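You operate a simulated robot arm through the tools that you are given. There is no shell and no other tool.

You run a simulated two-armed robot. Do the job below in one go: nothing can be reset, and whatever is moved stays where it is left.

Task
Tighten the brass wide nut and put each hose coupling on the brass stub at its own colour.
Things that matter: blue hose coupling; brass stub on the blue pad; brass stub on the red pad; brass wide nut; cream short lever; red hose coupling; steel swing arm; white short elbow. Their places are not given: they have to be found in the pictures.

It is judged by the outcome, as a careful person would: the job done as asked, and still so three seconds after it is handed in. It fails if anything else is knocked over, pushed out of place, dropped, spilled or broken.

Robot
Two 7-joint arms with two-finger parallel grippers on one trunk that stands fixed in place. Base frame: the origin is at the foot of the trunk, x ahead of it, y to its left, z up. Units: mm, rad, N and s.
The left shoulder is at [50, 161, 1198], the right one opposite. With the tool pointing down near the work surface each hand reaches from about 100 to 660 mm from the base axis, measured 20 degrees to its own side. Payload 3.43 kg a hand.
The TCP of each hand is the grasp point between the finger pads, 30 mm short of the fingertips. In the tool frame z runs along the fingers and y along their closing line. Largest opening 94 mm; finger width 28, thickness 10; the body of the gripper, 50 by 96 mm, starts 55 mm behind the TCP.
Orientation is that of the tool frame in the base frame, as [roll, pitch, yaw] about the fixed x, y, z axes, in that order (R = Rz(yaw) Ry(pitch) Rx(roll)). With the fingers straight down and closing along the base's y, the tool's x points along the base's -x, its y along +y and its z along -z.

Tools
- The arms move only by the tool send_rows. It takes "left_deltas", "right_deltas" or both (then of equal length, played together; a hand with none holds still); each is one flat list of numbers, 7 for each row, row after row: the shift along the tool's x, y, z in units of 50 mm (1.0 is 50 mm), then the turn, a rotation vector about the tool's x, y, z in units of 8 degrees (1.0 is 8 degrees), then the closure, from 0 (fully open) to 1 (shut). In form: [tx, ty, tz, wx, wy, wz, jaw, tx, ty, tz, wx, wy, wz, jaw, ...]. A call has 1 to 20 rows; each row shifts and turns the commanded pose from where the row before left it, along the tool's axes as they then stand. A call with a number of a shift or a turn outside -1 to 1 is refused whole. Rows are played at 5 a second. More than 50 mm and 0.15 rad between two rows, or a gripper value outside its range, and nothing of the call is played. A pose out of reach is approached as far as the arm can. The call stops where the force on the tool passes 40 N (or 10 N more than at its start, if that is more) or the arm is blocked; 0.2 s more then pass. The fingers move at their own pace (about 45 mm/s each) and stop on an object; they squeeze with about 44 N. The grip force told is the motor's: it shows also when the fingers shut on nothing. Time passes only in rows, and 0.2 s behind the last, so rows that do not move let the fingers close. It gives the time, the measured TCP pose, the force on the tool (base axes), the opening and the grip force at its end, in the units of the frame above (readings bear some noise), with the torque about the TCP (base axes, N m) and any sound that the robot's microphone picked up, and new pictures: "pictures" is both (left out), scene, wrist or none (wrist: the cameras of the hands that moved).
- Cameras (640 x 400 px; columns grow to the right, rows downward): "scene" is now at [119.5, -39.1, 1327.5]; the picture's right is [-0.43, -0.90, 0.00], its down [-0.47, 0.22, -0.86] and it looks along [0.77, -0.37, -0.52] (base axes); focal length 282 px, centre (320, 200). "left" rides on the left gripper at [76, -14, -103] in its tool frame; the picture's right is [0.18, 0.98, 0.00], its down [-0.75, 0.14, -0.64] and it looks along [-0.63, 0.12, 0.77] (tool axes); focal length 243 px, centre (320, 200). "right" rides on the right gripper at [76, 14, -103] in its tool frame; the picture's right is [-0.18, 0.98, 0.00], its down [-0.75, -0.14, -0.64] and it looks along [-0.63, -0.12, 0.77] (tool axes); focal length 243 px, centre (320, 200).
- raise_lower(by): slides the trunk up (or, below 0, down) by that many mm; the arms and the scene camera ride with it, the base frame stays. It gives what a move gives, with no picture.
- turn_head(pan, tilt): turns the head with the scene camera to pan (to the left, within 1.396 rad either way) and tilt (down, from -0.506 to 1.204), counted from straight ahead of the robot. It gives what a move gives, and a new picture of the scene camera.
- pixel_to_xyz(camera, pixels): for up to 12 pixels [column, row] of the newest picture of that camera ("zoom" is the newest enlarged one), the place [x, y, z] in the base frame of the surface seen there, good to about 2 mm. It takes no simulated time.
- inspect(camera, box): a new picture of the part [left, top, right, bottom] of that camera's present view, enlarged. It takes no simulated time.
- close_job(): hands the job in; it is judged then, once.

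Open the grippers and draw the arms clear of the work before you hand the job in, unless the task says otherwise.

The tools are called after "Call:" as name(argument=value, ...) on one line, values as JSON. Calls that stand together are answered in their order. send_rows: Moves the arms, as the interface text tells. Its arguments: {"type":"object","properties":{"left_deltas":{"type":"array"},"right_deltas":{"type":"array"},"pictures":{"type":"string","enum":["both","scene","wrist","none"]}},"required":[]} The other tools are called the same way: raise_lower (by) slides the trunk up or down; turn_head (pan, tilt) turns the head that bears the scene camera; pixel_to_xyz (camera, pixels) gives the place of the surface under pixels of a picture; inspect (camera, box) takes an enlarged picture of a part of a camera's view; close_job () hands the job in.

At the start:

```text
t: 0.0
left_ee_pos: [409.3, -15.2, 1145.8]
left_tcp_rot: [-3.14, 0.001, -3.141]
left_force: [0.2, 0.4, 0.4]
left_torque: [-0.01, 0.02, -0.01]
left_gripper_width: 93.8
left_finger_force: 0.1
right_ee_pos: [240.0, -332.1, 1143.0]
right_tcp_rot: [-3.141, -0.002, -3.14]
right_force: [0.5, -0.2, -0.7]
right_torque: [0.0, 0.02, 0.01]
right_gripper_width: 94.0
right_finger_force: 0.1
trunk travel left (down, up): [-225.0, 42.0]
head pan, tilt: [-0.442, 0.545]
```

scene: 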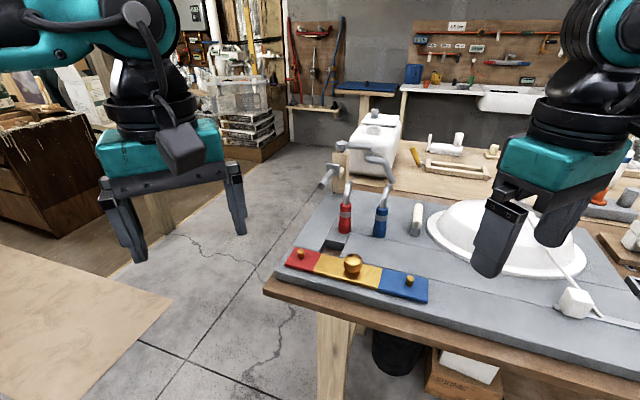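
right: 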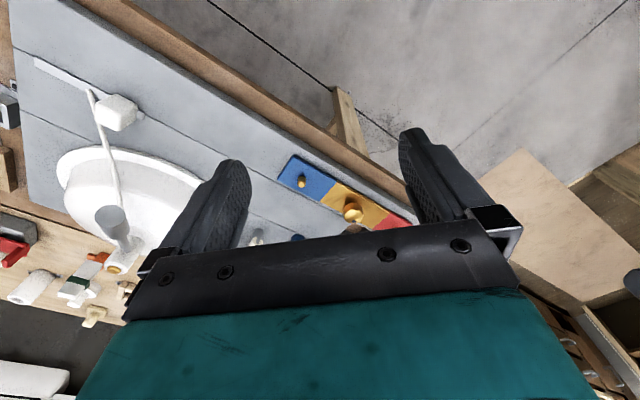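
left: 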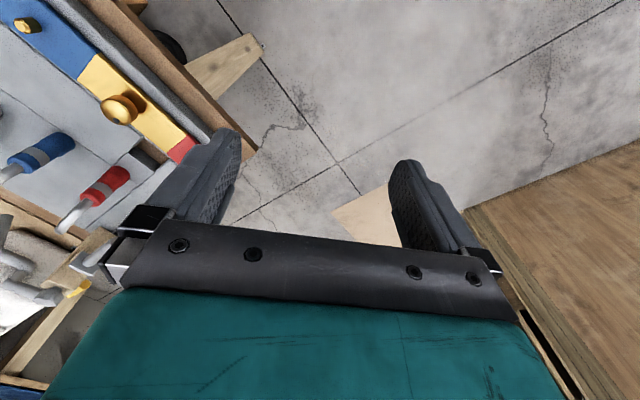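

The scene shows red/yellow/blue pads at about (360,275), with hoses (red at (345,218), blue at (380,220)). I look closer before moving.

Call:
inspect(camera="scene", box=[260, 120, 460, 320])

Call:
pixel_to_xyz(camera="scene", pixels=[[301, 253], [352, 262], [353, 272], [409, 281], [345, 207], [345, 230], [381, 208], [380, 234], [347, 190], [388, 185], [335, 170], [375, 147]])

```text
2.00 times, centred on (360, 220) of scene
```

zoom: 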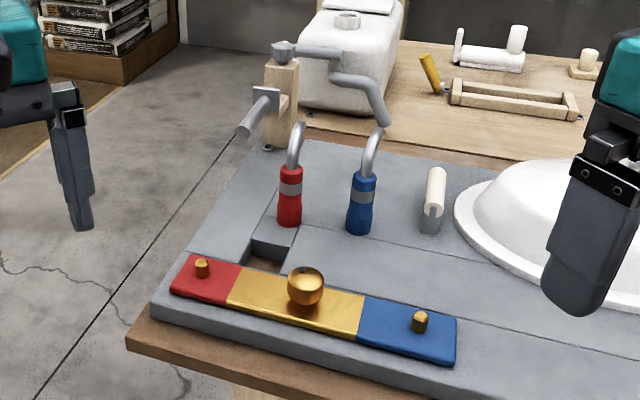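

```text
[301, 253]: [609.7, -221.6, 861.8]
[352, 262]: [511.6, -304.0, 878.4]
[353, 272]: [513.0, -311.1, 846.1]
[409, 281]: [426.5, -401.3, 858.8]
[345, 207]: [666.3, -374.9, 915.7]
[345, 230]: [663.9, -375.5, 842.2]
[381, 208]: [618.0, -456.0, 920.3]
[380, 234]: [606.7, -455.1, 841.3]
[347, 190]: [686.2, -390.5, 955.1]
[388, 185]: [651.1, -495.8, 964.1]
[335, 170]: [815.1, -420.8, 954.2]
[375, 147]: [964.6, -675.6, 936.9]
```

I zoom further on the couplings, the post with the swing arm, and the pads.

Call:
inspect(camera="scene", box=[310, 130, 410, 240])

Call:
inspect(camera="scene", box=[270, 220, 440, 310])

Call:
inspect(camera="scene", box=[380, 100, 640, 330])

Call:
inspect(camera="left", box=[0, 0, 240, 300])

```text
3.64 times, centred on (360, 185) of scene
```

zoom: 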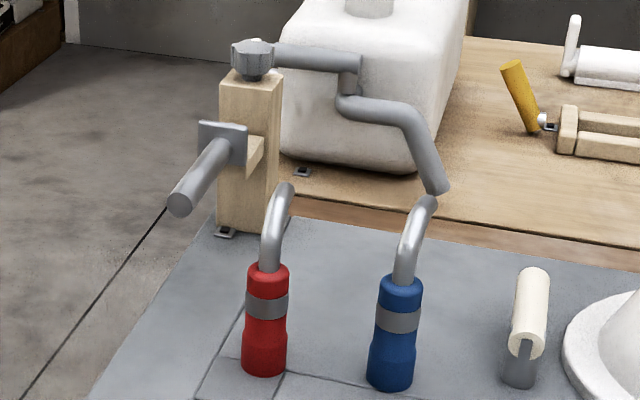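

```text
3.76 times, centred on (355, 265) of scene
```

zoom: 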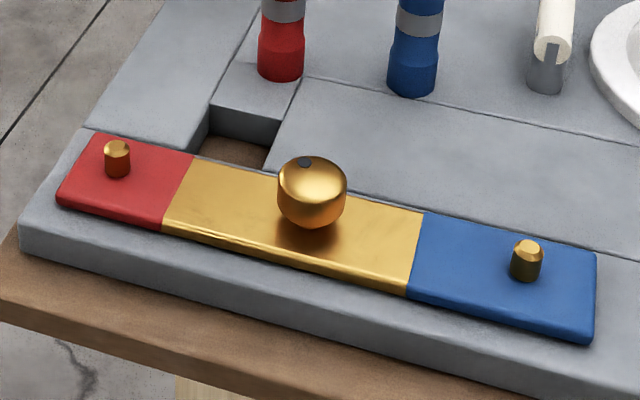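

```text
1.74 times, centred on (510, 215) of scene
```

zoom: 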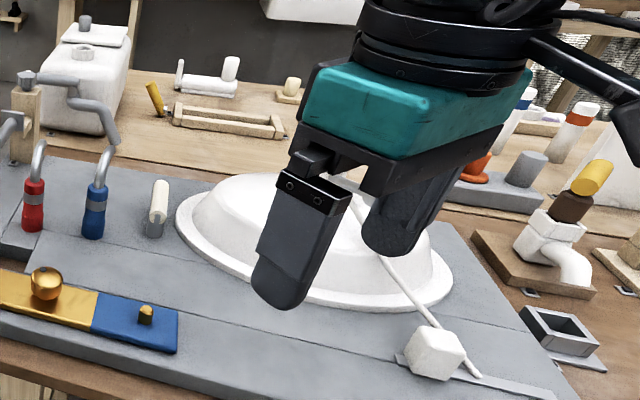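

```text
1.33 times, centred on (120, 150) of left
```

zoom: 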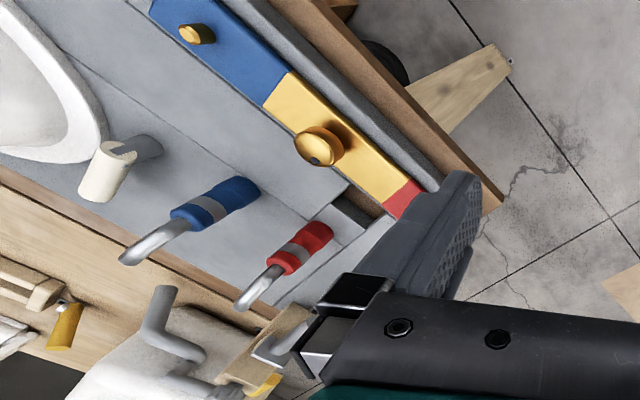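

The nut is a brass round piece with a dark mark, at about (512,-307); the stubs are at about (610,-222) and (426,-401). I move the right hand over the pads for a closer look and draw the left hand aside.

Call:
send_rows(right_deltas=[-0.6, 0.13, 0.4, 0, 0, 0, 0, -0.6, 0.13, 0.4, 0, 0, 0, 0, -0.6, 0.13, 0.4, 0, 0, 0, 0, -0.6, 0.13, 0.4, 0, 0, 0, 0, -0.6, 0.13, 0.4, 0, 0, 0, 0], left_deltas=[0.4, 0.6, 0, 0, 0, 0, 0, 0.4, 0.6, 0, 0, 0, 0, 0, 0.4, 0.6, 0, 0, 0, 0, 0, 0.4, 0.6, 0, 0, 0, 0, 0, 0.4, 0.6, 0, 0, 0, 0, 0])

```text
t: 1.2
left_ee_pos: [309.9, 136.2, 1144.3]
left_tcp_rot: [3.141, -0.002, -3.139]
left_force: [1.3, -0.7, -1.2]
left_torque: [0.02, 0.04, 0.01]
left_gripper_width: 93.9
left_finger_force: 0.1
right_ee_pos: [391.8, -298.4, 1040.2]
right_tcp_rot: [3.142, 0.001, -3.141]
right_force: [0.1, 0.5, 0.5]
right_torque: [-0.01, -0.01, -0.02]
right_gripper_width: 93.8
right_finger_force: 0.1
trunk travel left (down, up): [-225.0, 42.0]
head pan, tilt: [-0.442, 0.545]
```

scene: 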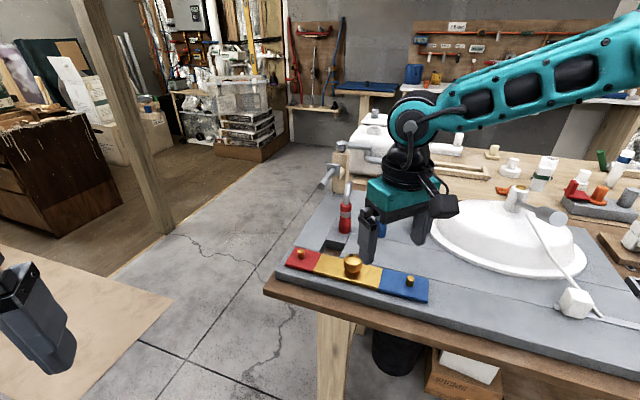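
right: 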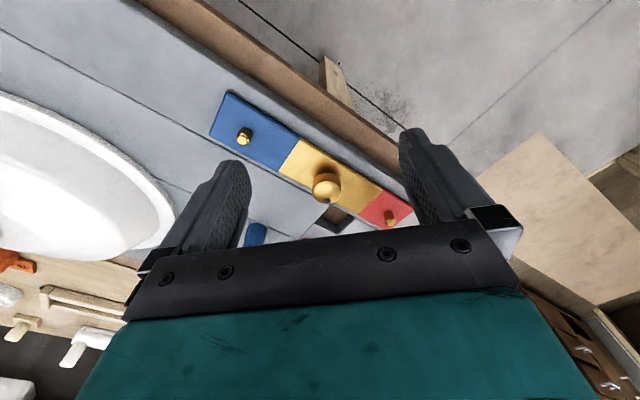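
left: 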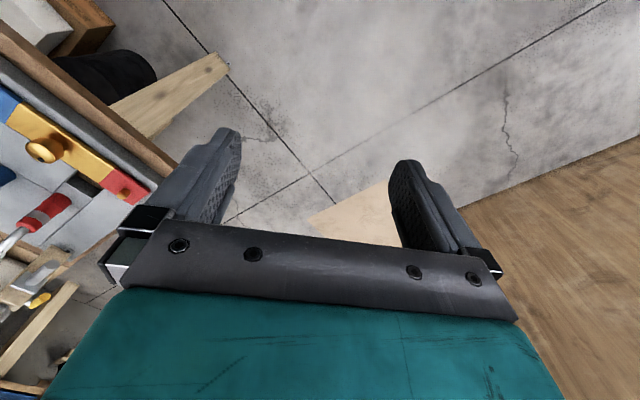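

The wrist view shows the blue stub at (243,137), nut at (326,187) and red stub at (391,218). I enlarge it and measure.

Call:
inspect(camera="right", box=[200, 80, 440, 240])

Call:
inspect(camera="scene", box=[280, 230, 440, 310])

Call:
pixel_to_xyz(camera="right", pixels=[[326, 178], [326, 187], [326, 195], [314, 187], [338, 187], [243, 134], [243, 140], [391, 215], [391, 222], [230, 110], [300, 165], [365, 190]])

```text
2.50 times, centred on (320, 160) of right
```

zoom: 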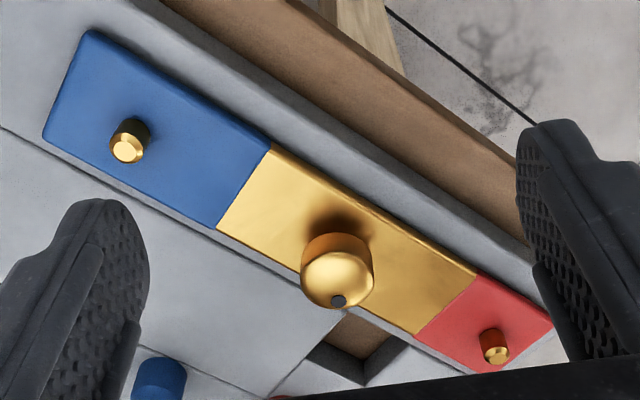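

```text
4.00 times, centred on (360, 270) of scene
```

zoom: 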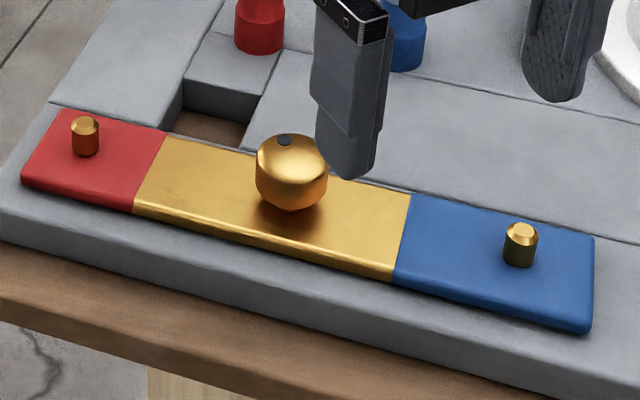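

```text
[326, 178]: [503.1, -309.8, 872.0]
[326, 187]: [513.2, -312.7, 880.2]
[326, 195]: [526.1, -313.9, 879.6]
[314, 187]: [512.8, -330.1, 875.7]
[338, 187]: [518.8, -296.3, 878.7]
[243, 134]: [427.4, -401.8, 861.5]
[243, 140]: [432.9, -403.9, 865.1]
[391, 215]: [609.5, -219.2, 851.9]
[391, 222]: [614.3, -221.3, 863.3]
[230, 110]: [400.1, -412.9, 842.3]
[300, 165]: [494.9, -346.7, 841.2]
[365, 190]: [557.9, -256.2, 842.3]
```

I measure the nut outline and stub tops on an enlarged wrist picture.

Call:
inspect(camera="right", box=[296, 160, 360, 200])

Call:
pixel_to_xyz(camera="zoom", pixels=[[120, 260], [140, 260], [160, 260], [300, 150], [300, 200], [300, 260], [300, 300], [300, 340], [300, 380], [440, 260], [460, 260], [480, 260]])

```text
10.00 times, centred on (328, 180) of right
```

zoom: 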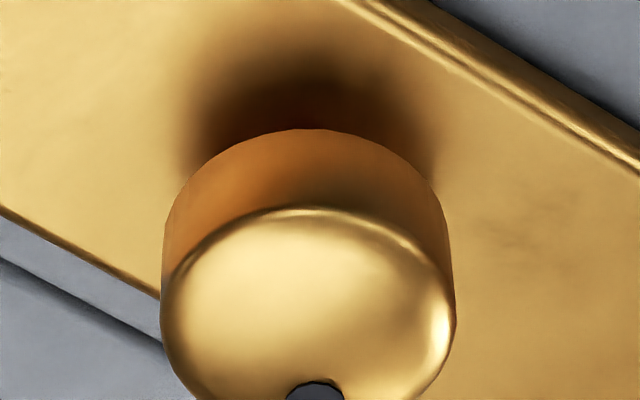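

```text
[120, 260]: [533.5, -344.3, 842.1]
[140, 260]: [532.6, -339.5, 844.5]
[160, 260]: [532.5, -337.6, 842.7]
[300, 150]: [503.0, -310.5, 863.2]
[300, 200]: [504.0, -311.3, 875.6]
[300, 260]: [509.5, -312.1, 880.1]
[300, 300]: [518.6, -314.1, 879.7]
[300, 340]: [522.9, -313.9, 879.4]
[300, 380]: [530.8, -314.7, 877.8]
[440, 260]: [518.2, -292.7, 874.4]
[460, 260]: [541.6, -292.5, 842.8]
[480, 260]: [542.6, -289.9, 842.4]
```

The nut axis is about (521,-312), top z≈880, about 39 mm wide, pad at z≈842. I move the right hand above it and pre-rotate 80° counterclockwise, to test the wrist range before tightening clockwise.

Call:
send_rows(right_deltas=[-0.645, -0.068, 0.5, 0, 0, 0, 0, -0.645, -0.068, 0.5, 0, 0, 0, 0, -0.645, -0.068, 0.5, 0, 0, 0, 0, -0.645, -0.068, 0.5, 0, 0, 0, 0, 0, 0, 0, 0, 0, -1, 0, 0, 0, 0, 0, 0, -1, 0, 0, 0, 0, 0, 0, -1, 0, 0, 0, 0, 0, 0, -1, 0, 0, 0, 0, 0, 0, -1, 0, 0, 0, 0, 0, 0, -1, 0, 0, 0, 0, 0, 0, -1, 0, 0, 0, 0, 0, 0, -1, 0, 0, 0, 0, 0, 0, -1, 0, 0, 0, 0, 0, 0, -1, 0])

```text
t: 4.2
left_ee_pos: [309.6, 135.9, 1143.5]
left_tcp_rot: [-3.141, 0.001, 3.141]
left_force: [0.2, 0.3, -0.1]
left_torque: [-0.03, -0.03, -0.03]
left_gripper_width: 93.9
left_finger_force: 0.0
right_ee_pos: [360.9, -179.2, 923.7]
right_tcp_rot: [-3.135, -0.002, -1.956]
right_force: [-1.2, 0.7, 0.4]
right_torque: [-0.01, 0.0, -0.02]
right_gripper_width: 94.3
right_finger_force: 0.1
right hand out of reach, approached as far as the arm can: row 7, 8, 9, 10, 11, 12, 13, 14
trunk travel left (down, up): [-225.0, 42.0]
head pan, tilt: [-0.442, 0.545]
```

scene: 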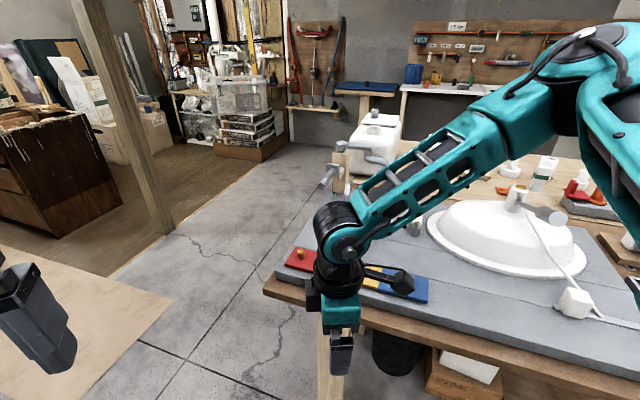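
right: 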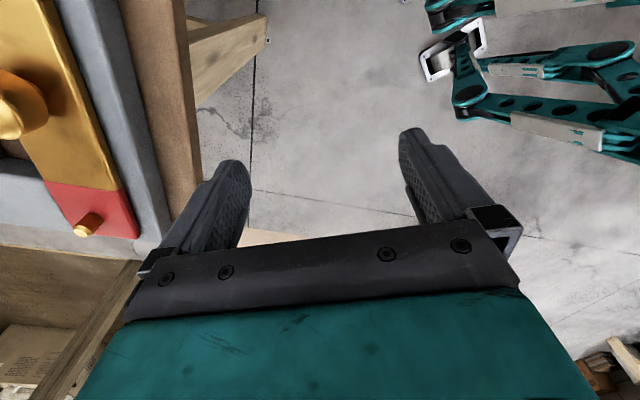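

The hand could not hold that place when turned counterclockwise past ~20° and drifted toward the table edge. I turn it back clockwise by 8 rows and see whether it returns above the nut.

Call:
send_rows(right_deltas=[0, 0, -0.4, 0, 0, 1, 0, 0, 0, 0, 0, 0, 1, 0], pictures="none")

```text
t: 4.8
left_ee_pos: [308.7, 134.7, 1144.0]
left_tcp_rot: [3.141, -0.001, -3.14]
left_force: [0.2, 0.5, 0.6]
left_torque: [0.05, 0.02, 0.03]
left_gripper_width: 94.1
left_finger_force: 0.1
right_ee_pos: [360.4, -180.5, 943.7]
right_tcp_rot: [-3.138, 0.0, -2.24]
right_force: [0.4, -0.2, 0.1]
right_torque: [0.01, -0.01, 0.03]
right_gripper_width: 94.2
right_finger_force: 0.1
trunk travel left (down, up): [-225.0, 42.0]
head pan, tilt: [-0.442, 0.545]
```

Commands restart from the measured pose. I turn back to yaw ≈ π while rising, then go above the nut again.

Call:
send_rows(right_deltas=[0, 0, -0.5, 0, 0, 1, 0, 0, 0, -0.5, 0, 0, 1, 0, 0, 0, 0, 0, 0, 1, 0, 0, 0, 0, 0, 0, 1, 0, 0, 0, 0, 0, 0, 1, 0, 0, 0, 0, 0, 0, 1, 0, 0, 0, 0, 0, 0, 0.46, 0, -0.8, -0.66, 0, 0, 0, 0, 0, -0.8, -0.66, 0, 0, 0, 0, 0, -0.8, -0.66, 0, 0, 0, 0, 0, -0.8, -0.66, 0, 0, 0, 0, 0], pictures="none")

```text
refused: row 8 steps farther than a row can; nothing moved
```

The shift per row was slightly over 50 mm; I spread it over five rows.

Call:
send_rows(right_deltas=[0, 0, -0.5, 0, 0, 1, 0, 0, 0, -0.5, 0, 0, 1, 0, 0, 0, 0, 0, 0, 1, 0, 0, 0, 0, 0, 0, 1, 0, 0, 0, 0, 0, 0, 1, 0, 0, 0, 0, 0, 0, 1, 0, 0, 0, 0, 0, 0, 0.46, 0, -0.64, -0.526, 0, 0, 0, 0, 0, -0.64, -0.526, 0, 0, 0, 0, 0, -0.64, -0.526, 0, 0, 0, 0, 0, -0.64, -0.526, 0, 0, 0, 0, 0, -0.64, -0.526, 0, 0, 0, 0, 0], pictures="none")

```text
t: 7.4
left_ee_pos: [309.3, 134.1, 1143.7]
left_tcp_rot: [3.14, 0.0, -3.141]
left_force: [0.2, 0.3, 0.3]
left_torque: [0.0, 0.01, 0.0]
left_gripper_width: 94.2
left_finger_force: 0.0
right_ee_pos: [522.1, -309.2, 996.1]
right_tcp_rot: [-3.14, 0.003, -3.137]
right_force: [0.1, -0.7, -0.4]
right_torque: [0.01, 0.0, -0.03]
right_gripper_width: 93.9
right_finger_force: 0.0
trunk travel left (down, up): [-225.0, 42.0]
head pan, tilt: [-0.442, 0.545]
```

Back above the nut at z 996. Now I test the clockwise range with 10 rows.

Call:
send_rows(right_deltas=[0, 0, 0, 0, 0, 1, 0, 0, 0, 0, 0, 0, 1, 0, 0, 0, 0, 0, 0, 1, 0, 0, 0, 0, 0, 0, 1, 0, 0, 0, 0, 0, 0, 1, 0, 0, 0, 0, 0, 0, 1, 0, 0, 0, 0, 0, 0, 1, 0, 0, 0, 0, 0, 0, 1, 0, 0, 0, 0, 0, 0, 1, 0, 0, 0, 0, 0, 0, 1, 0], pictures="none")

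```text
t: 9.6
left_ee_pos: [310.0, 134.3, 1143.4]
left_tcp_rot: [-3.141, -0.001, 3.141]
left_force: [0.4, -0.2, -0.4]
left_torque: [0.0, -0.01, 0.0]
left_gripper_width: 93.8
left_finger_force: 0.1
right_ee_pos: [520.5, -310.3, 996.2]
right_tcp_rot: [3.139, 0.004, 1.746]
right_force: [0.3, 0.0, -0.6]
right_torque: [-0.02, 0.0, 0.03]
right_gripper_width: 94.1
right_finger_force: 0.1
trunk travel left (down, up): [-225.0, 42.0]
head pan, tilt: [-0.442, 0.545]
```

80° clockwise is fine (yaw 1.746). I test further clockwise.

Call:
send_rows(right_deltas=[0, 0, 0, 0, 0, 1, 0, 0, 0, 0, 0, 0, 1, 0, 0, 0, 0, 0, 0, 1, 0, 0, 0, 0, 0, 0, 1, 0, 0, 0, 0, 0, 0, 1, 0, 0, 0, 0, 0, 0, 1, 0, 0, 0, 0, 0, 0, 1, 0, 0, 0, 0, 0, 0, 1, 0, 0, 0, 0, 0, 0, 1, 0, 0, 0, 0, 0, 0, 1, 0], pictures="none")

```text
t: 11.8
left_ee_pos: [309.9, 133.8, 1143.5]
left_tcp_rot: [3.14, 0.001, 3.14]
left_force: [0.0, 0.6, -0.1]
left_torque: [0.0, -0.01, 0.0]
left_gripper_width: 94.0
left_finger_force: 0.1
right_ee_pos: [520.5, -310.4, 996.5]
right_tcp_rot: [3.14, -0.004, 0.349]
right_force: [0.1, 0.1, 0.7]
right_torque: [0.0, 0.03, -0.02]
right_gripper_width: 94.1
right_finger_force: 0.1
trunk travel left (down, up): [-225.0, 42.0]
head pan, tilt: [-0.442, 0.545]
```

Still fine at yaw 0.35. One more test to find the end.

Call:
send_rows(right_deltas=[0, 0, 0, 0, 0, 1, 0, 0, 0, 0, 0, 0, 1, 0, 0, 0, 0, 0, 0, 1, 0, 0, 0, 0, 0, 0, 1, 0, 0, 0, 0, 0, 0, 1, 0, 0, 0, 0, 0, 0, 1, 0], pictures="none")

```text
t: 13.2
left_ee_pos: [310.4, 136.0, 1144.6]
left_tcp_rot: [-3.141, 0.0, -3.141]
left_force: [0.0, 0.3, 0.1]
left_torque: [0.0, -0.01, 0.01]
left_gripper_width: 94.0
left_finger_force: 0.0
right_ee_pos: [519.8, -310.4, 995.8]
right_tcp_rot: [-3.141, -0.005, -0.489]
right_force: [0.8, 0.0, -0.3]
right_torque: [0.01, -0.01, -0.01]
right_gripper_width: 94.0
right_finger_force: 0.1
trunk travel left (down, up): [-225.0, 42.0]
head pan, tilt: [-0.442, 0.545]
```

The clockwise range is over 200°. I turn back counterclockwise by 25 rows to the start of the stroke.

Call:
send_rows(right_deltas=[0, 0, 0, 0, 0, -1, 0, 0, 0, 0, 0, 0, -1, 0, 0, 0, 0, 0, 0, -1, 0, 0, 0, 0, 0, 0, -1, 0, 0, 0, 0, 0, 0, -1, 0, 0, 0, 0, 0, 0, -1, 0, 0, 0, 0, 0, 0, -1, 0, 0, 0, 0, 0, 0, -1, 0, 0, 0, 0, 0, 0, -1, 0, 0, 0, 0, 0, 0, -1, 0, 0, 0, 0, 0, 0, -1, 0, 0, 0, 0, 0, 0, -1, 0, 0, 0, 0, 0, 0, -1, 0], pictures="none")

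Call:
send_rows(right_deltas=[0, 0, 0, 0, 0, -1, 0, 0, 0, 0, 0, 0, -1, 0, 0, 0, 0, 0, 0, -1, 0, 0, 0, 0, 0, 0, -1, 0, 0, 0, 0, 0, 0, -1, 0, 0, 0, 0, 0, 0, -1, 0, 0, 0, 0, 0, 0, -1, 0, 0, 0, 0, 0, 0, -1, 0, 0, 0, 0, 0, 0, -1, 0, 0, 0, 0, 0, 0, -1, 0, 0, 0, 0, 0, 0, -1, 0, 0, 0, 0, 0, 0, -1, 0])

```text
t: 16.0
left_ee_pos: [308.8, 134.5, 1145.3]
left_tcp_rot: [3.141, 0.0, -3.141]
left_force: [-0.5, 0.8, 0.2]
left_torque: [0.04, -0.01, 0.01]
left_gripper_width: 94.2
left_finger_force: 0.1
right_ee_pos: [519.9, -309.2, 994.8]
right_tcp_rot: [3.138, 0.002, 1.334]
right_force: [-0.1, 0.5, 0.4]
right_torque: [-0.01, 0.02, 0.02]
right_gripper_width: 93.7
right_finger_force: 0.1
trunk travel left (down, up): [-225.0, 42.0]
head pan, tilt: [-0.442, 0.545]
```

```text
t: 18.6
left_ee_pos: [309.2, 134.8, 1143.7]
left_tcp_rot: [3.141, 0.002, -3.141]
left_force: [0.4, -0.9, 0.0]
left_torque: [0.03, 0.0, -0.01]
left_gripper_width: 93.9
left_finger_force: 0.1
right_ee_pos: [520.9, -310.5, 994.6]
right_tcp_rot: [-3.141, 0.004, 3.009]
right_force: [0.3, 0.4, 0.5]
right_torque: [0.0, -0.01, 0.0]
right_gripper_width: 94.1
right_finger_force: 0.0
trunk travel left (down, up): [-225.0, 42.0]
head pan, tilt: [-0.442, 0.545]
```

scene: 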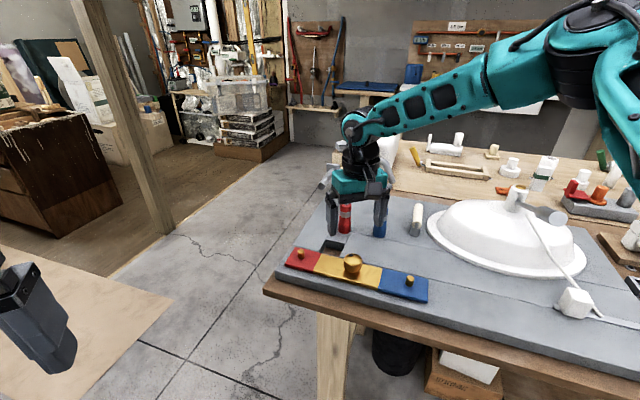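
right: 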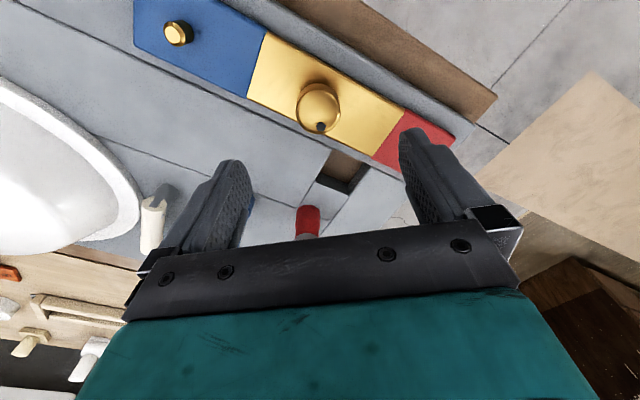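

The nut is at (318,110) in the wrist view. I measure it again from this nearly overhead view.

Call:
inspect(camera="right", box=[280, 70, 360, 140])

Call:
pixel_to_xyz(camera="right", pixels=[[300, 110], [339, 110], [320, 90], [320, 100], [320, 110], [320, 128], [320, 130], [302, 115], [337, 115]])

```text
5.71 times, centred on (320, 105) of right
```

zoom: 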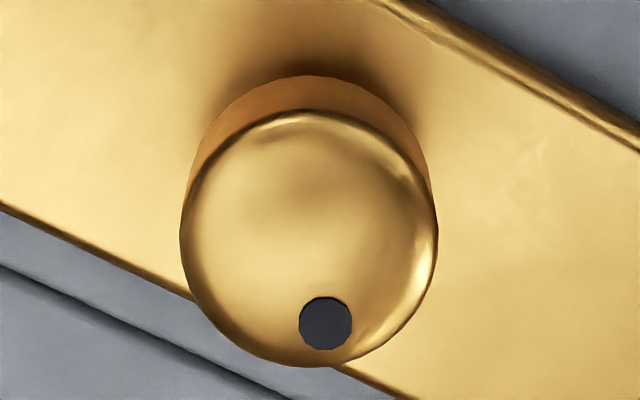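

```text
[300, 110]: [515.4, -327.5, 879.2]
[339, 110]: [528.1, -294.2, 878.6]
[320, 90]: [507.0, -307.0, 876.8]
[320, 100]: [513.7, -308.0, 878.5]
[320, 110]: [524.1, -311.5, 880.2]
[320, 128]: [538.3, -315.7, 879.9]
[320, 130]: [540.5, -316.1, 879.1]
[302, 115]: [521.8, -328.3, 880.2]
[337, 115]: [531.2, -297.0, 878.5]
```

Nut centre ≈ (522,-311.5), almost under the TCP. I descend to z≈878 (fingertips ~848, above the pad) and close.

Call:
send_rows(right_deltas=[-0.01, -0.01, 0.467, 0, 0, 0, 0, 0, 0, 0.467, 0, 0, 0, 0, 0, 0, 0.467, 0, 0, 0, 0, 0, 0, 0.467, 0, 0, 0, 0, 0, 0, 0.46, 0, 0, 0, 0, 0, 0, 0, 0, 0, 0, 1, 0, 0, 0, 0, 0, 0, 1, 0, 0, 0, 0, 0, 0, 1, 0, 0, 0, 0, 0, 0, 1, 0, 0, 0, 0, 0, 0, 1])

```text
t: 20.8
left_ee_pos: [309.6, 137.2, 1142.1]
left_tcp_rot: [-3.138, -0.002, 3.14]
left_force: [-0.2, 0.3, 0.6]
left_torque: [0.02, 0.0, 0.01]
left_gripper_width: 93.8
left_finger_force: 0.0
right_ee_pos: [501.6, -311.5, 895.8]
right_tcp_rot: [3.137, 0.003, 3.011]
right_force: [1.0, 33.8, -14.1]
right_torque: [0.71, -0.61, 0.57]
right_gripper_width: 37.0
right_finger_force: 44.1
right hand out of reach, approached as far as the arm can: row 4, 5
trunk travel left (down, up): [-225.0, 42.0]
head pan, tilt: [-0.442, 0.545]
```

scene: 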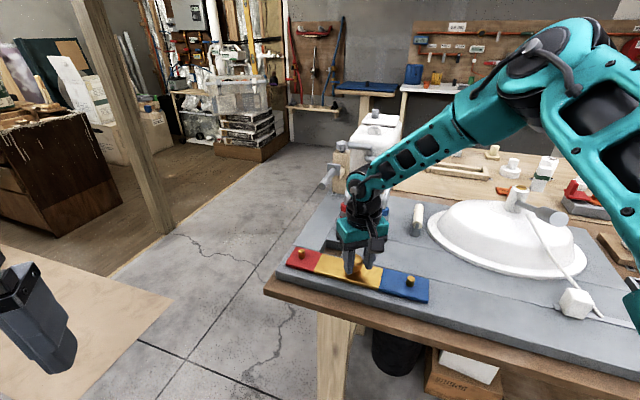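
right: 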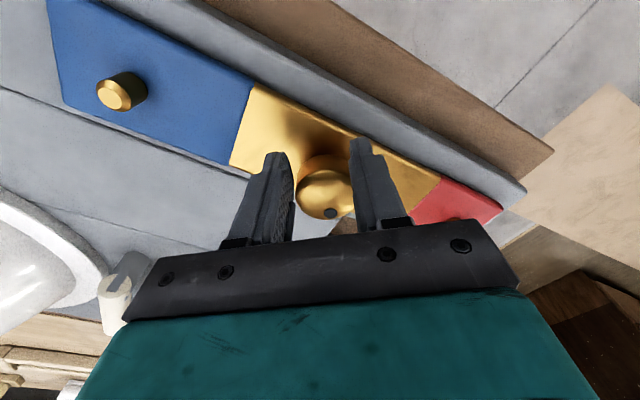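

At low height the arm was out of reach (stopped at x 502, z 896), gripping off-axis. I open, rise, then lower the trunk so that the shoulder is nearer wrist height.

Call:
send_rows(right_deltas=[0, 0, 0, 0, 0, 0, 0, 0, 0, 0, 0, 0, 0, 0, 0, 0, 0, 0, 0, 0, 0, 0, 0, 0, 0, 0, 0, 0, 0, 0, -0.8, 0, 0, 0, 0, 0, 0, -0.8, 0, 0, 0, 0, 0, 0, -0.8, 0, 0, 0, 0, 0, 0, -0.8, 0, 0, 0, 0])

```text
t: 22.6
left_ee_pos: [308.1, 135.0, 1144.9]
left_tcp_rot: [-3.141, -0.002, -3.142]
left_force: [1.1, -0.2, 0.0]
left_torque: [-0.02, 0.02, -0.02]
left_gripper_width: 93.8
left_finger_force: 0.0
right_ee_pos: [499.8, -315.6, 1055.3]
right_tcp_rot: [-3.14, 0.004, 3.006]
right_force: [-0.1, 0.5, -0.8]
right_torque: [0.01, -0.01, 0.01]
right_gripper_width: 94.0
right_finger_force: 0.0
trunk travel left (down, up): [-225.0, 42.0]
head pan, tilt: [-0.442, 0.545]
```

scene: 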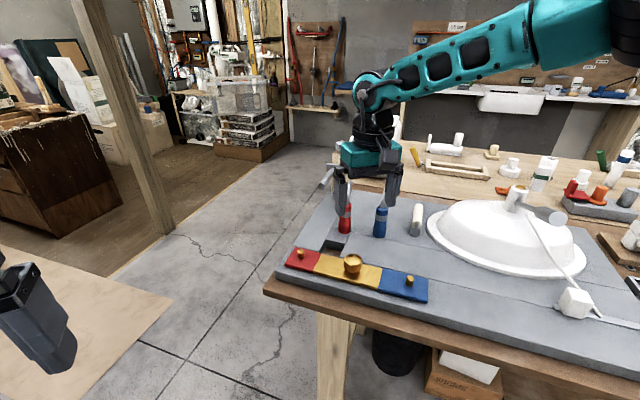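
right: 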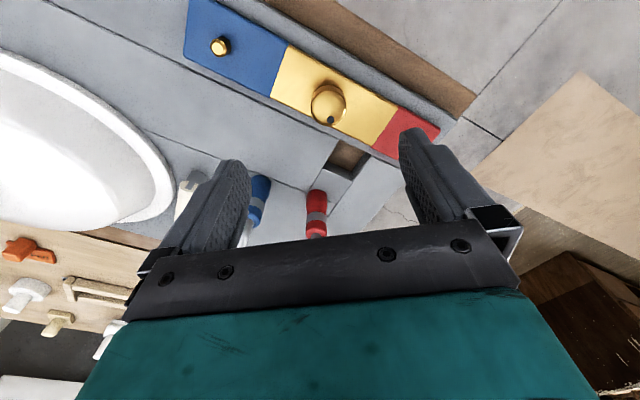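

Now clear above the nut at z 1055. I lower the trunk by 120 mm (TCP goes to ≈935).

Call:
raise_lower(by=-120)

Call:
turn_head(pan=-0.5, tilt=0.5)

```text
t: 24.1
left_ee_pos: [309.3, 135.3, 1024.7]
left_tcp_rot: [3.141, 0.0, 3.14]
left_force: [-0.2, 0.5, -0.6]
left_torque: [0.03, 0.02, 0.0]
left_gripper_width: 93.8
left_finger_force: 0.1
right_ee_pos: [501.2, -315.7, 934.8]
right_tcp_rot: [-3.139, 0.002, 3.003]
right_force: [0.1, -0.4, -1.1]
right_torque: [0.03, 0.0, 0.01]
right_gripper_width: 94.1
right_finger_force: 0.0
trunk travel left (down, up): [-105.0, 162.0]
head pan, tilt: [-0.442, 0.545]
```

```text
t: 24.7
left_ee_pos: [309.7, 134.8, 1022.8]
left_tcp_rot: [3.141, 0.001, 3.141]
left_force: [-0.3, 0.4, -0.4]
left_torque: [0.03, 0.01, -0.01]
left_gripper_width: 94.3
left_finger_force: 0.1
right_ee_pos: [500.3, -315.4, 935.9]
right_tcp_rot: [-3.14, 0.002, 3.005]
right_force: [-0.4, -0.6, 0.6]
right_torque: [-0.02, 0.03, 0.0]
right_gripper_width: 94.0
right_finger_force: 0.1
trunk travel left (down, up): [-105.0, 162.0]
head pan, tilt: [-0.499, 0.499]
```

scene: 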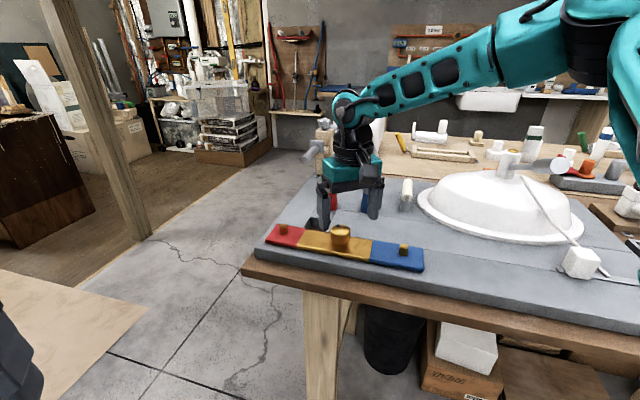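

I align to the nut and descend to z≈878 with jaws open, checking for reach warnings.

Call:
send_rows(right_deltas=[-0.415, 0.138, 0, 0, 0, 0, 0, 0, 0, 0.38, 0, 0, 0, 0, 0, 0, 0.38, 0, 0, 0, 0, 0, 0, 0.38, 0, 0, 0, 0, 0, 0, 0, 0, 0, 0, 0])

```text
t: 25.9
left_ee_pos: [308.9, 135.2, 1023.2]
left_tcp_rot: [3.141, -0.001, -3.141]
left_force: [0.2, -0.2, -0.6]
left_torque: [0.02, 0.02, 0.04]
left_gripper_width: 94.2
left_finger_force: 0.1
right_ee_pos: [521.8, -310.1, 878.5]
right_tcp_rot: [-3.141, 0.004, 3.005]
right_force: [-0.1, 0.2, 0.0]
right_torque: [-0.01, 0.01, 0.05]
right_gripper_width: 94.0
right_finger_force: 0.0
trunk travel left (down, up): [-105.0, 162.0]
head pan, tilt: [-0.499, 0.499]
```

scene: 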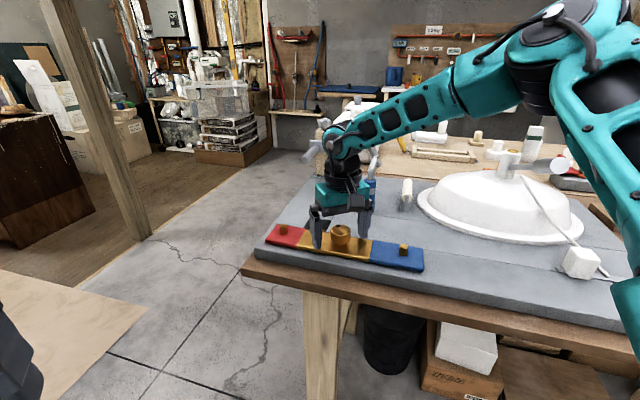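
right: 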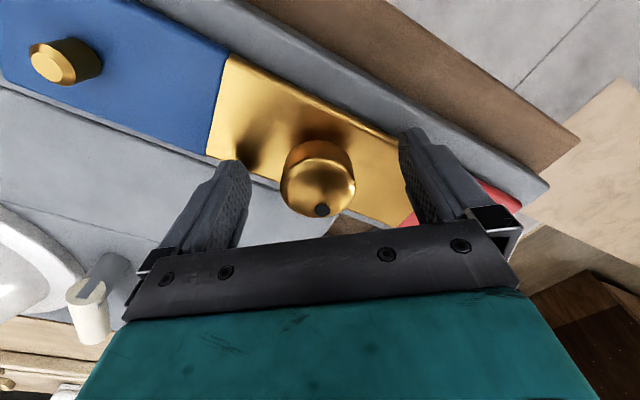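

In place without warnings; the nut is centred between the jaws at (318,180). I close and turn clockwise 96°.

Call:
send_rows(right_deltas=[0, 0, 0, 0, 0, 0, 1, 0, 0, 0, 0, 0, 0, 1, 0, 0, 0, 0, 0, 0, 1, 0, 0, 0, 0, 0, 0, 1, 0, 0, 0, 0, 0, 0, 1, 0, 0, 0, 0, 0, 1, 1, 0, 0, 0, 0, 0, 1, 1, 0, 0, 0, 0, 0, 1, 1, 0, 0, 0, 0, 0, 1, 1, 0, 0, 0, 0, 0, 1, 1, 0, 0, 0, 0, 0, 1, 1])

```text
t: 28.3
left_ee_pos: [310.0, 134.9, 1022.9]
left_tcp_rot: [-3.139, -0.001, 3.14]
left_force: [0.8, 0.1, -0.3]
left_torque: [-0.01, 0.0, -0.01]
left_gripper_width: 94.0
left_finger_force: 0.1
right_ee_pos: [524.1, -309.8, 876.3]
right_tcp_rot: [3.137, 0.003, 2.166]
right_force: [5.2, 3.7, 1.3]
right_torque: [-0.67, -0.09, 0.03]
right_gripper_width: 42.8
right_finger_force: 44.8
trunk travel left (down, up): [-105.0, 162.0]
head pan, tilt: [-0.499, 0.499]
```

scene: 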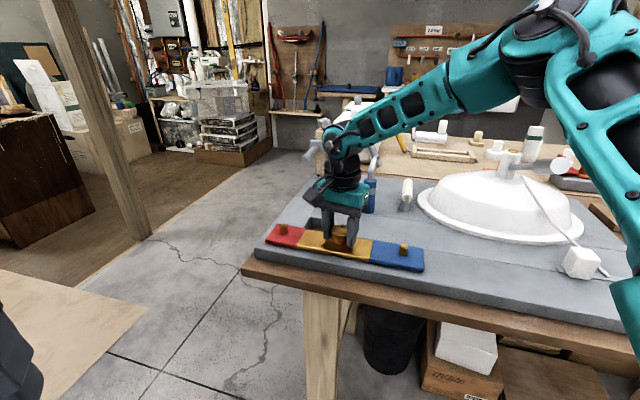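
right: 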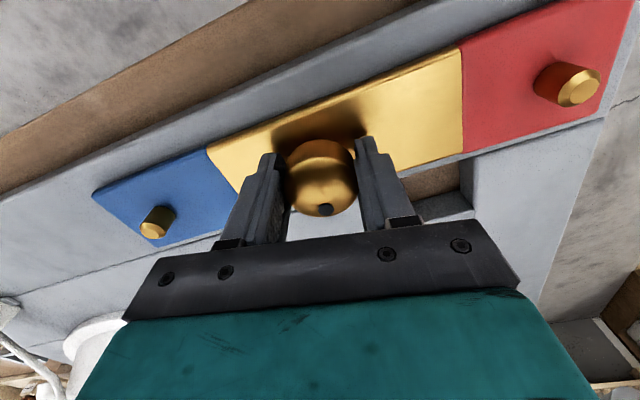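

The mark rides with the jaws, so the nut is turning freely with little torque. I continue clockwise 15 rows.

Call:
send_rows(right_deltas=[0, 0, 0, 0, 0, 1, 1, 0, 0, 0, 0, 0, 1, 1, 0, 0, 0, 0, 0, 1, 1, 0, 0, 0, 0, 0, 1, 1, 0, 0, 0, 0, 0, 1, 1, 0, 0, 0, 0, 0, 1, 1, 0, 0, 0, 0, 0, 1, 1, 0, 0, 0, 0, 0, 1, 1, 0, 0, 0, 0, 0, 1, 1, 0, 0, 0, 0, 0, 1, 1, 0, 0, 0, 0, 0, 1, 1, 0, 0, 0, 0, 0, 1, 1, 0, 0, 0, 0, 0, 1, 1])

```text
t: 31.1
left_ee_pos: [311.5, 134.4, 1022.8]
left_tcp_rot: [-3.139, -0.002, -3.141]
left_force: [-0.1, -0.1, 0.0]
left_torque: [0.0, 0.0, -0.01]
left_gripper_width: 93.9
left_finger_force: 0.1
right_ee_pos: [527.4, -313.2, 879.2]
right_tcp_rot: [3.137, -0.013, 0.345]
right_force: [30.7, -2.3, 9.4]
right_torque: [-0.03, 0.23, 0.02]
right_gripper_width: 41.7
right_finger_force: 44.7
trunk travel left (down, up): [-105.0, 162.0]
head pan, tilt: [-0.499, 0.499]
```

scene: 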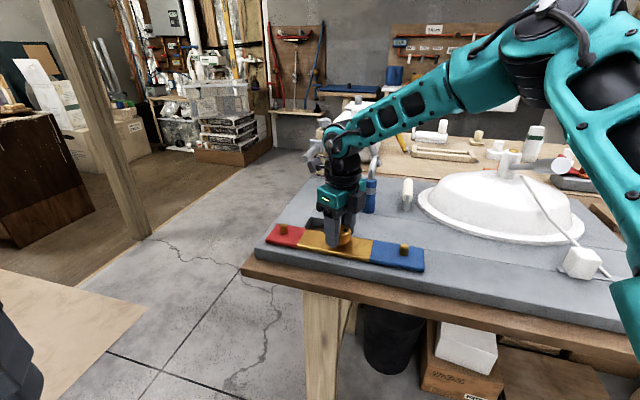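
right: 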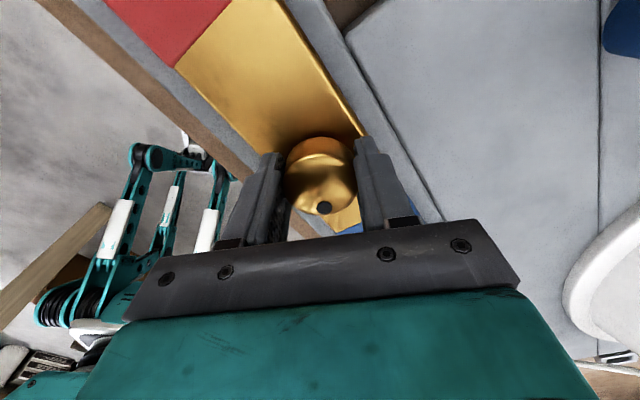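

A side force of 31 N has built up from slight off-axis drift. I open to release and read the free pose.

Call:
send_rows(right_deltas=[0, 0, 0, 0, 0, 0, 0, 0, 0, 0, 0, 0, 0, 0, 0, 0, 0, 0, 0, 0, 0, 0, 0, 0, 0, 0, 0, 0], pictures="wrist")

```text
t: 32.1
left_ee_pos: [309.6, 135.1, 1023.5]
left_tcp_rot: [-3.141, 0.002, -3.14]
left_force: [-0.4, -0.9, 0.2]
left_torque: [-0.01, -0.03, -0.02]
left_gripper_width: 94.1
left_finger_force: 0.1
right_ee_pos: [522.5, -312.5, 877.1]
right_tcp_rot: [3.138, -0.001, 0.353]
right_force: [-0.4, -0.5, 0.0]
right_torque: [0.01, -0.03, 0.0]
right_gripper_width: 94.2
right_finger_force: 0.1
trunk travel left (down, up): [-105.0, 162.0]
head pan, tilt: [-0.499, 0.499]
```

right: 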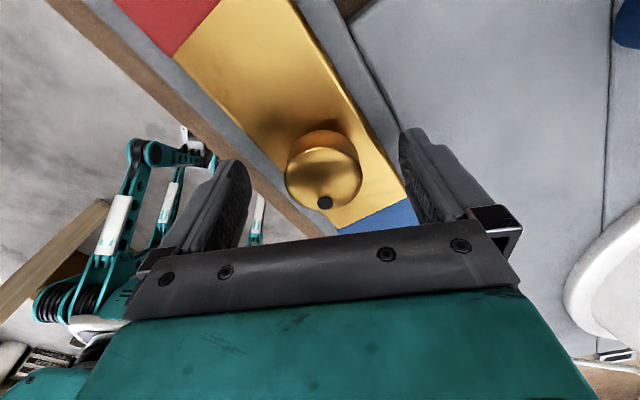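

Nut has turned; I measure where its top is now.

Call:
pixel_to_xyz(camera="right", pixels=[[288, 172], [360, 172], [322, 165], [322, 185], [322, 206], [322, 150], [300, 185], [345, 185]])

Call:
inspect(camera="right", box=[270, 115, 380, 225])

```text
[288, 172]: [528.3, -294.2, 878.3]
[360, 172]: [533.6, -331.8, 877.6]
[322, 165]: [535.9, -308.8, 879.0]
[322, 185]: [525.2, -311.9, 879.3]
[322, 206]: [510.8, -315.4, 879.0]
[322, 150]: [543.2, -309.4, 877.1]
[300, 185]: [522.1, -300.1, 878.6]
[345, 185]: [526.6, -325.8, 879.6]
```

```text
3.64 times, centred on (325, 170) of right
```

zoom: 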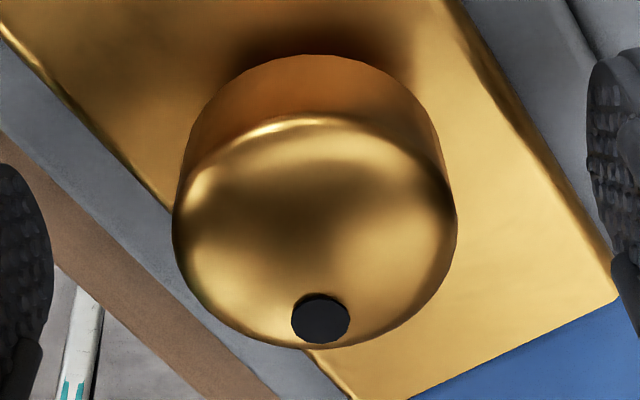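

The nut's top dropped slightly (≈879). I look from the scene camera at the gap under it.

Call:
inspect(camera="scene", box=[300, 200, 380, 260])

```text
6.67 times, centred on (340, 230) of scene
```

zoom: 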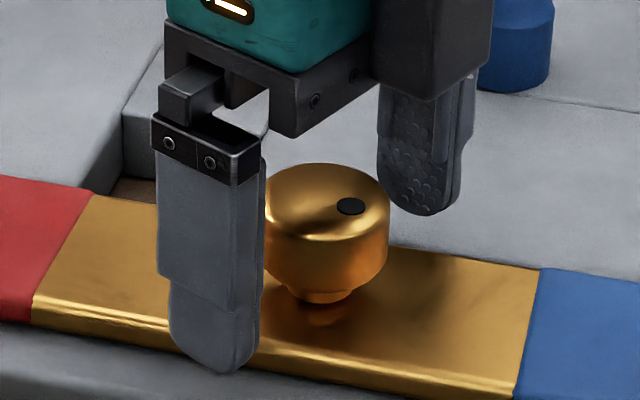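

The nut stands a few mm above the pad on its stud. I re-centre and rotate the open hand back 160° for the next stroke.

Call:
send_rows(right_deltas=[0.04, 0, 0, 0, 0, -1, 0, 0, 0, 0, 0, 0, -1, 0, 0, 0, 0, 0, 0, -1, 0, 0, 0, 0, 0, 0, -1, 0, 0, 0, 0, 0, 0, -1, 0, 0, 0, 0, 0, 0, -1, 0, 0, 0, 0, 0, 0, -1, 0, 0, 0, 0, 0, 0, -1, 0, 0, 0, 0, 0, 0, -1, 0, 0, 0, 0, 0, 0, -1, 0, 0, 0, 0, 0, 0, -1, 0, 0, 0, 0, 0, 0, -1, 0, 0, 0, 0, 0, 0, -1, 0, 0, 0, 0, 0, 0, -1, 0, 0, 0, 0, 0, 0, -1, 0, 0, 0, 0, 0, 0, -1, 0, 0, 0, 0, 0, 0, -1, 0, 0, 0, 0, 0, 0, -1, 0, 0, 0, 0, 0, 0, -1, 0], pictures="wrist")

```text
t: 36.1
left_ee_pos: [310.8, 134.3, 1023.9]
left_tcp_rot: [-3.141, 0.0, -3.141]
left_force: [-0.2, -0.4, 0.5]
left_torque: [0.03, 0.03, 0.0]
left_gripper_width: 94.0
left_finger_force: 0.2
right_ee_pos: [524.2, -311.0, 878.0]
right_tcp_rot: [-3.141, 0.003, 3.006]
right_force: [0.0, -0.2, -0.1]
right_torque: [0.0, 0.03, -0.01]
right_gripper_width: 94.1
right_finger_force: 0.0
trunk travel left (down, up): [-105.0, 162.0]
head pan, tilt: [-0.499, 0.499]
```

right: 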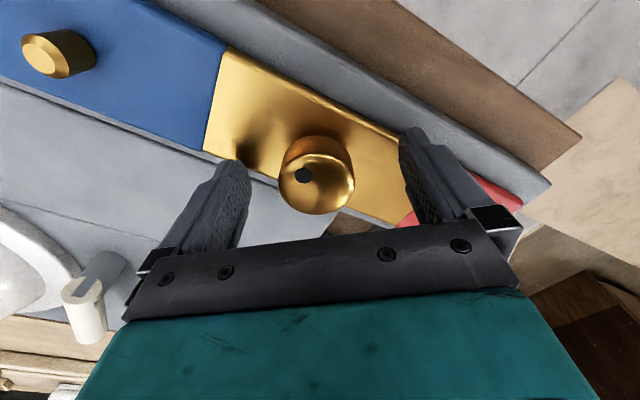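

Second stroke: close and turn clockwise 128° in one call.

Call:
send_rows(right_deltas=[0, 0, 0, 0, 0, 0, 1, 0, 0, 0, 0, 0, 0, 1, 0, 0, 0, 0, 0, 0, 1, 0, 0, 0, 0, 0, 0, 1, 0, 0, 0, 0, 0, 1, 1, 0, 0, 0, 0, 0, 1, 1, 0, 0, 0, 0, 0, 1, 1, 0, 0, 0, 0, 0, 1, 1, 0, 0, 0, 0, 0, 1, 1, 0, 0, 0, 0, 0, 1, 1, 0, 0, 0, 0, 0, 1, 1, 0, 0, 0, 0, 0, 1, 1, 0, 0, 0, 0, 0, 1, 1, 0, 0, 0, 0, 0, 1, 1, 0, 0, 0, 0, 0, 1, 1, 0, 0, 0, 0, 0, 1, 1, 0, 0, 0, 0, 0, 1, 1, 0, 0, 0, 0, 0, 1, 1, 0, 0, 0, 0, 0, 1, 1, 0, 0, 0, 0, 0, 1, 1], pictures="wrist")

```text
t: 40.3
left_ee_pos: [311.3, 134.1, 1022.6]
left_tcp_rot: [-3.141, 0.0, -3.141]
left_force: [-0.2, 0.2, -0.1]
left_torque: [0.02, -0.02, 0.01]
left_gripper_width: 93.9
left_finger_force: 0.1
right_ee_pos: [526.5, -312.2, 878.0]
right_tcp_rot: [3.136, -0.004, 0.771]
right_force: [18.9, -12.4, -0.5]
right_torque: [0.18, 0.57, 0.96]
right_gripper_width: 42.1
right_finger_force: 45.1
trunk travel left (down, up): [-105.0, 162.0]
head pan, tilt: [-0.499, 0.499]
```

right: 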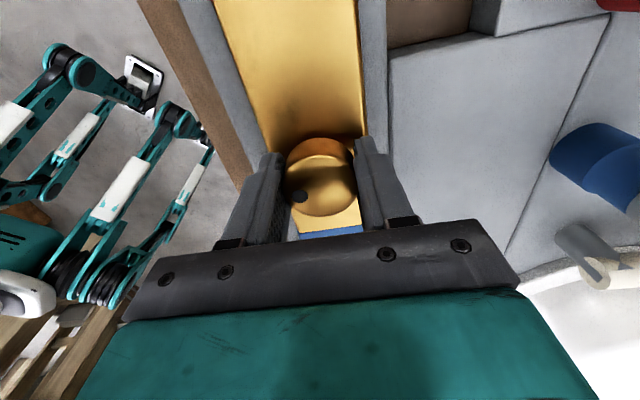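

Torque about the vertical has risen to 0.96 N m and the mark lagged the jaws by some tens of degrees, so the nut is getting tight. I turn a few more rows to see whether it moves further.

Call:
send_rows(right_deltas=[0, 0, 0, 0, 0, 1, 1, 0, 0, 0, 0, 0, 1, 1, 0, 0, 0, 0, 0, 1, 1], pictures="wrist")

Call:
inspect(camera="scene", box=[300, 200, 380, 260])

```text
t: 41.1
left_ee_pos: [310.4, 133.0, 1023.2]
left_tcp_rot: [3.14, -0.001, -3.141]
left_force: [0.9, 0.1, -1.0]
left_torque: [0.0, 0.01, 0.0]
left_gripper_width: 94.0
left_finger_force: 0.1
right_ee_pos: [525.3, -313.3, 877.3]
right_tcp_rot: [3.137, -0.004, 0.354]
right_force: [17.1, -19.5, 2.0]
right_torque: [0.43, 0.39, 1.12]
right_gripper_width: 41.7
right_finger_force: 44.5
trunk travel left (down, up): [-105.0, 162.0]
head pan, tilt: [-0.499, 0.499]
```

right: 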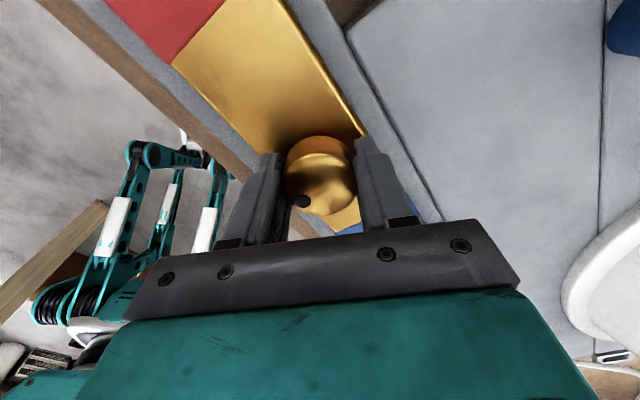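

```text
6.67 times, centred on (340, 230) of scene
```

zoom: 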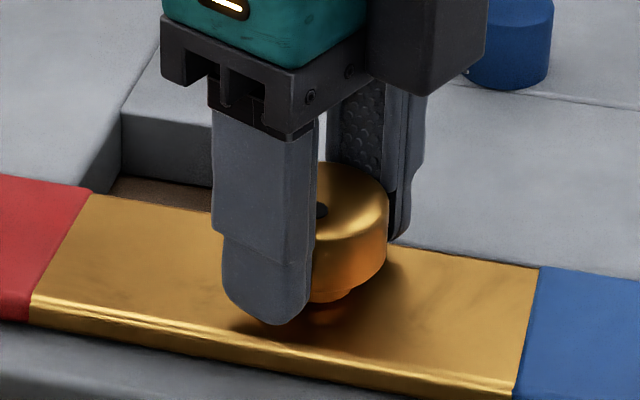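

Torque about 1.1 N m. I record the mark's absolute place, then go back for another stroke to see if the nut still turns.

Call:
pixel_to_xyz(camera="right", pixels=[[304, 201], [304, 199], [321, 185]])

Call:
send_rows(right_deltas=[0, 0, 0, 0, 0, 0, 0, 0, 0, 0, 0, 0, 0, 0, 0, 0, 0, 0, 0, 0, 0, 0, 0, 0, 0, 0, -1, 0, 0, 0, 0, 0, 0, -1, 0, 0, 0, 0, 0, 0, -1, 0, 0, 0, 0, 0, 0, -1, 0, 0, 0, 0, 0, 0, -1, 0, 0, 0, 0, 0, 0, -1, 0, 0, 0, 0, 0, 0, -1, 0, 0, 0, 0, 0, 0, -1, 0, 0, 0, 0, 0, 0, -1, 0, 0, 0, 0, 0, 0, -1, 0, 0, 0, 0, 0, 0, -1, 0], pictures="wrist")

```text
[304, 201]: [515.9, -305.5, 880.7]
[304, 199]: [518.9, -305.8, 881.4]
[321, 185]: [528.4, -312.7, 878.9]
```

```text
t: 44.1
left_ee_pos: [309.3, 134.3, 1023.7]
left_tcp_rot: [3.141, 0.001, -3.141]
left_force: [-0.5, 0.5, -0.5]
left_torque: [-0.02, 0.01, 0.01]
left_gripper_width: 94.1
left_finger_force: 0.0
right_ee_pos: [524.9, -310.9, 877.1]
right_tcp_rot: [3.138, 0.004, 1.891]
right_force: [-0.1, -0.4, -1.4]
right_torque: [0.03, -0.03, 0.01]
right_gripper_width: 93.9
right_finger_force: 0.0
trunk travel left (down, up): [-105.0, 162.0]
head pan, tilt: [-0.499, 0.499]
```

right: 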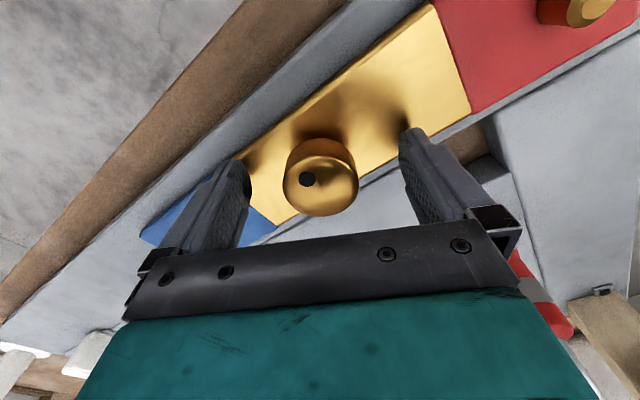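

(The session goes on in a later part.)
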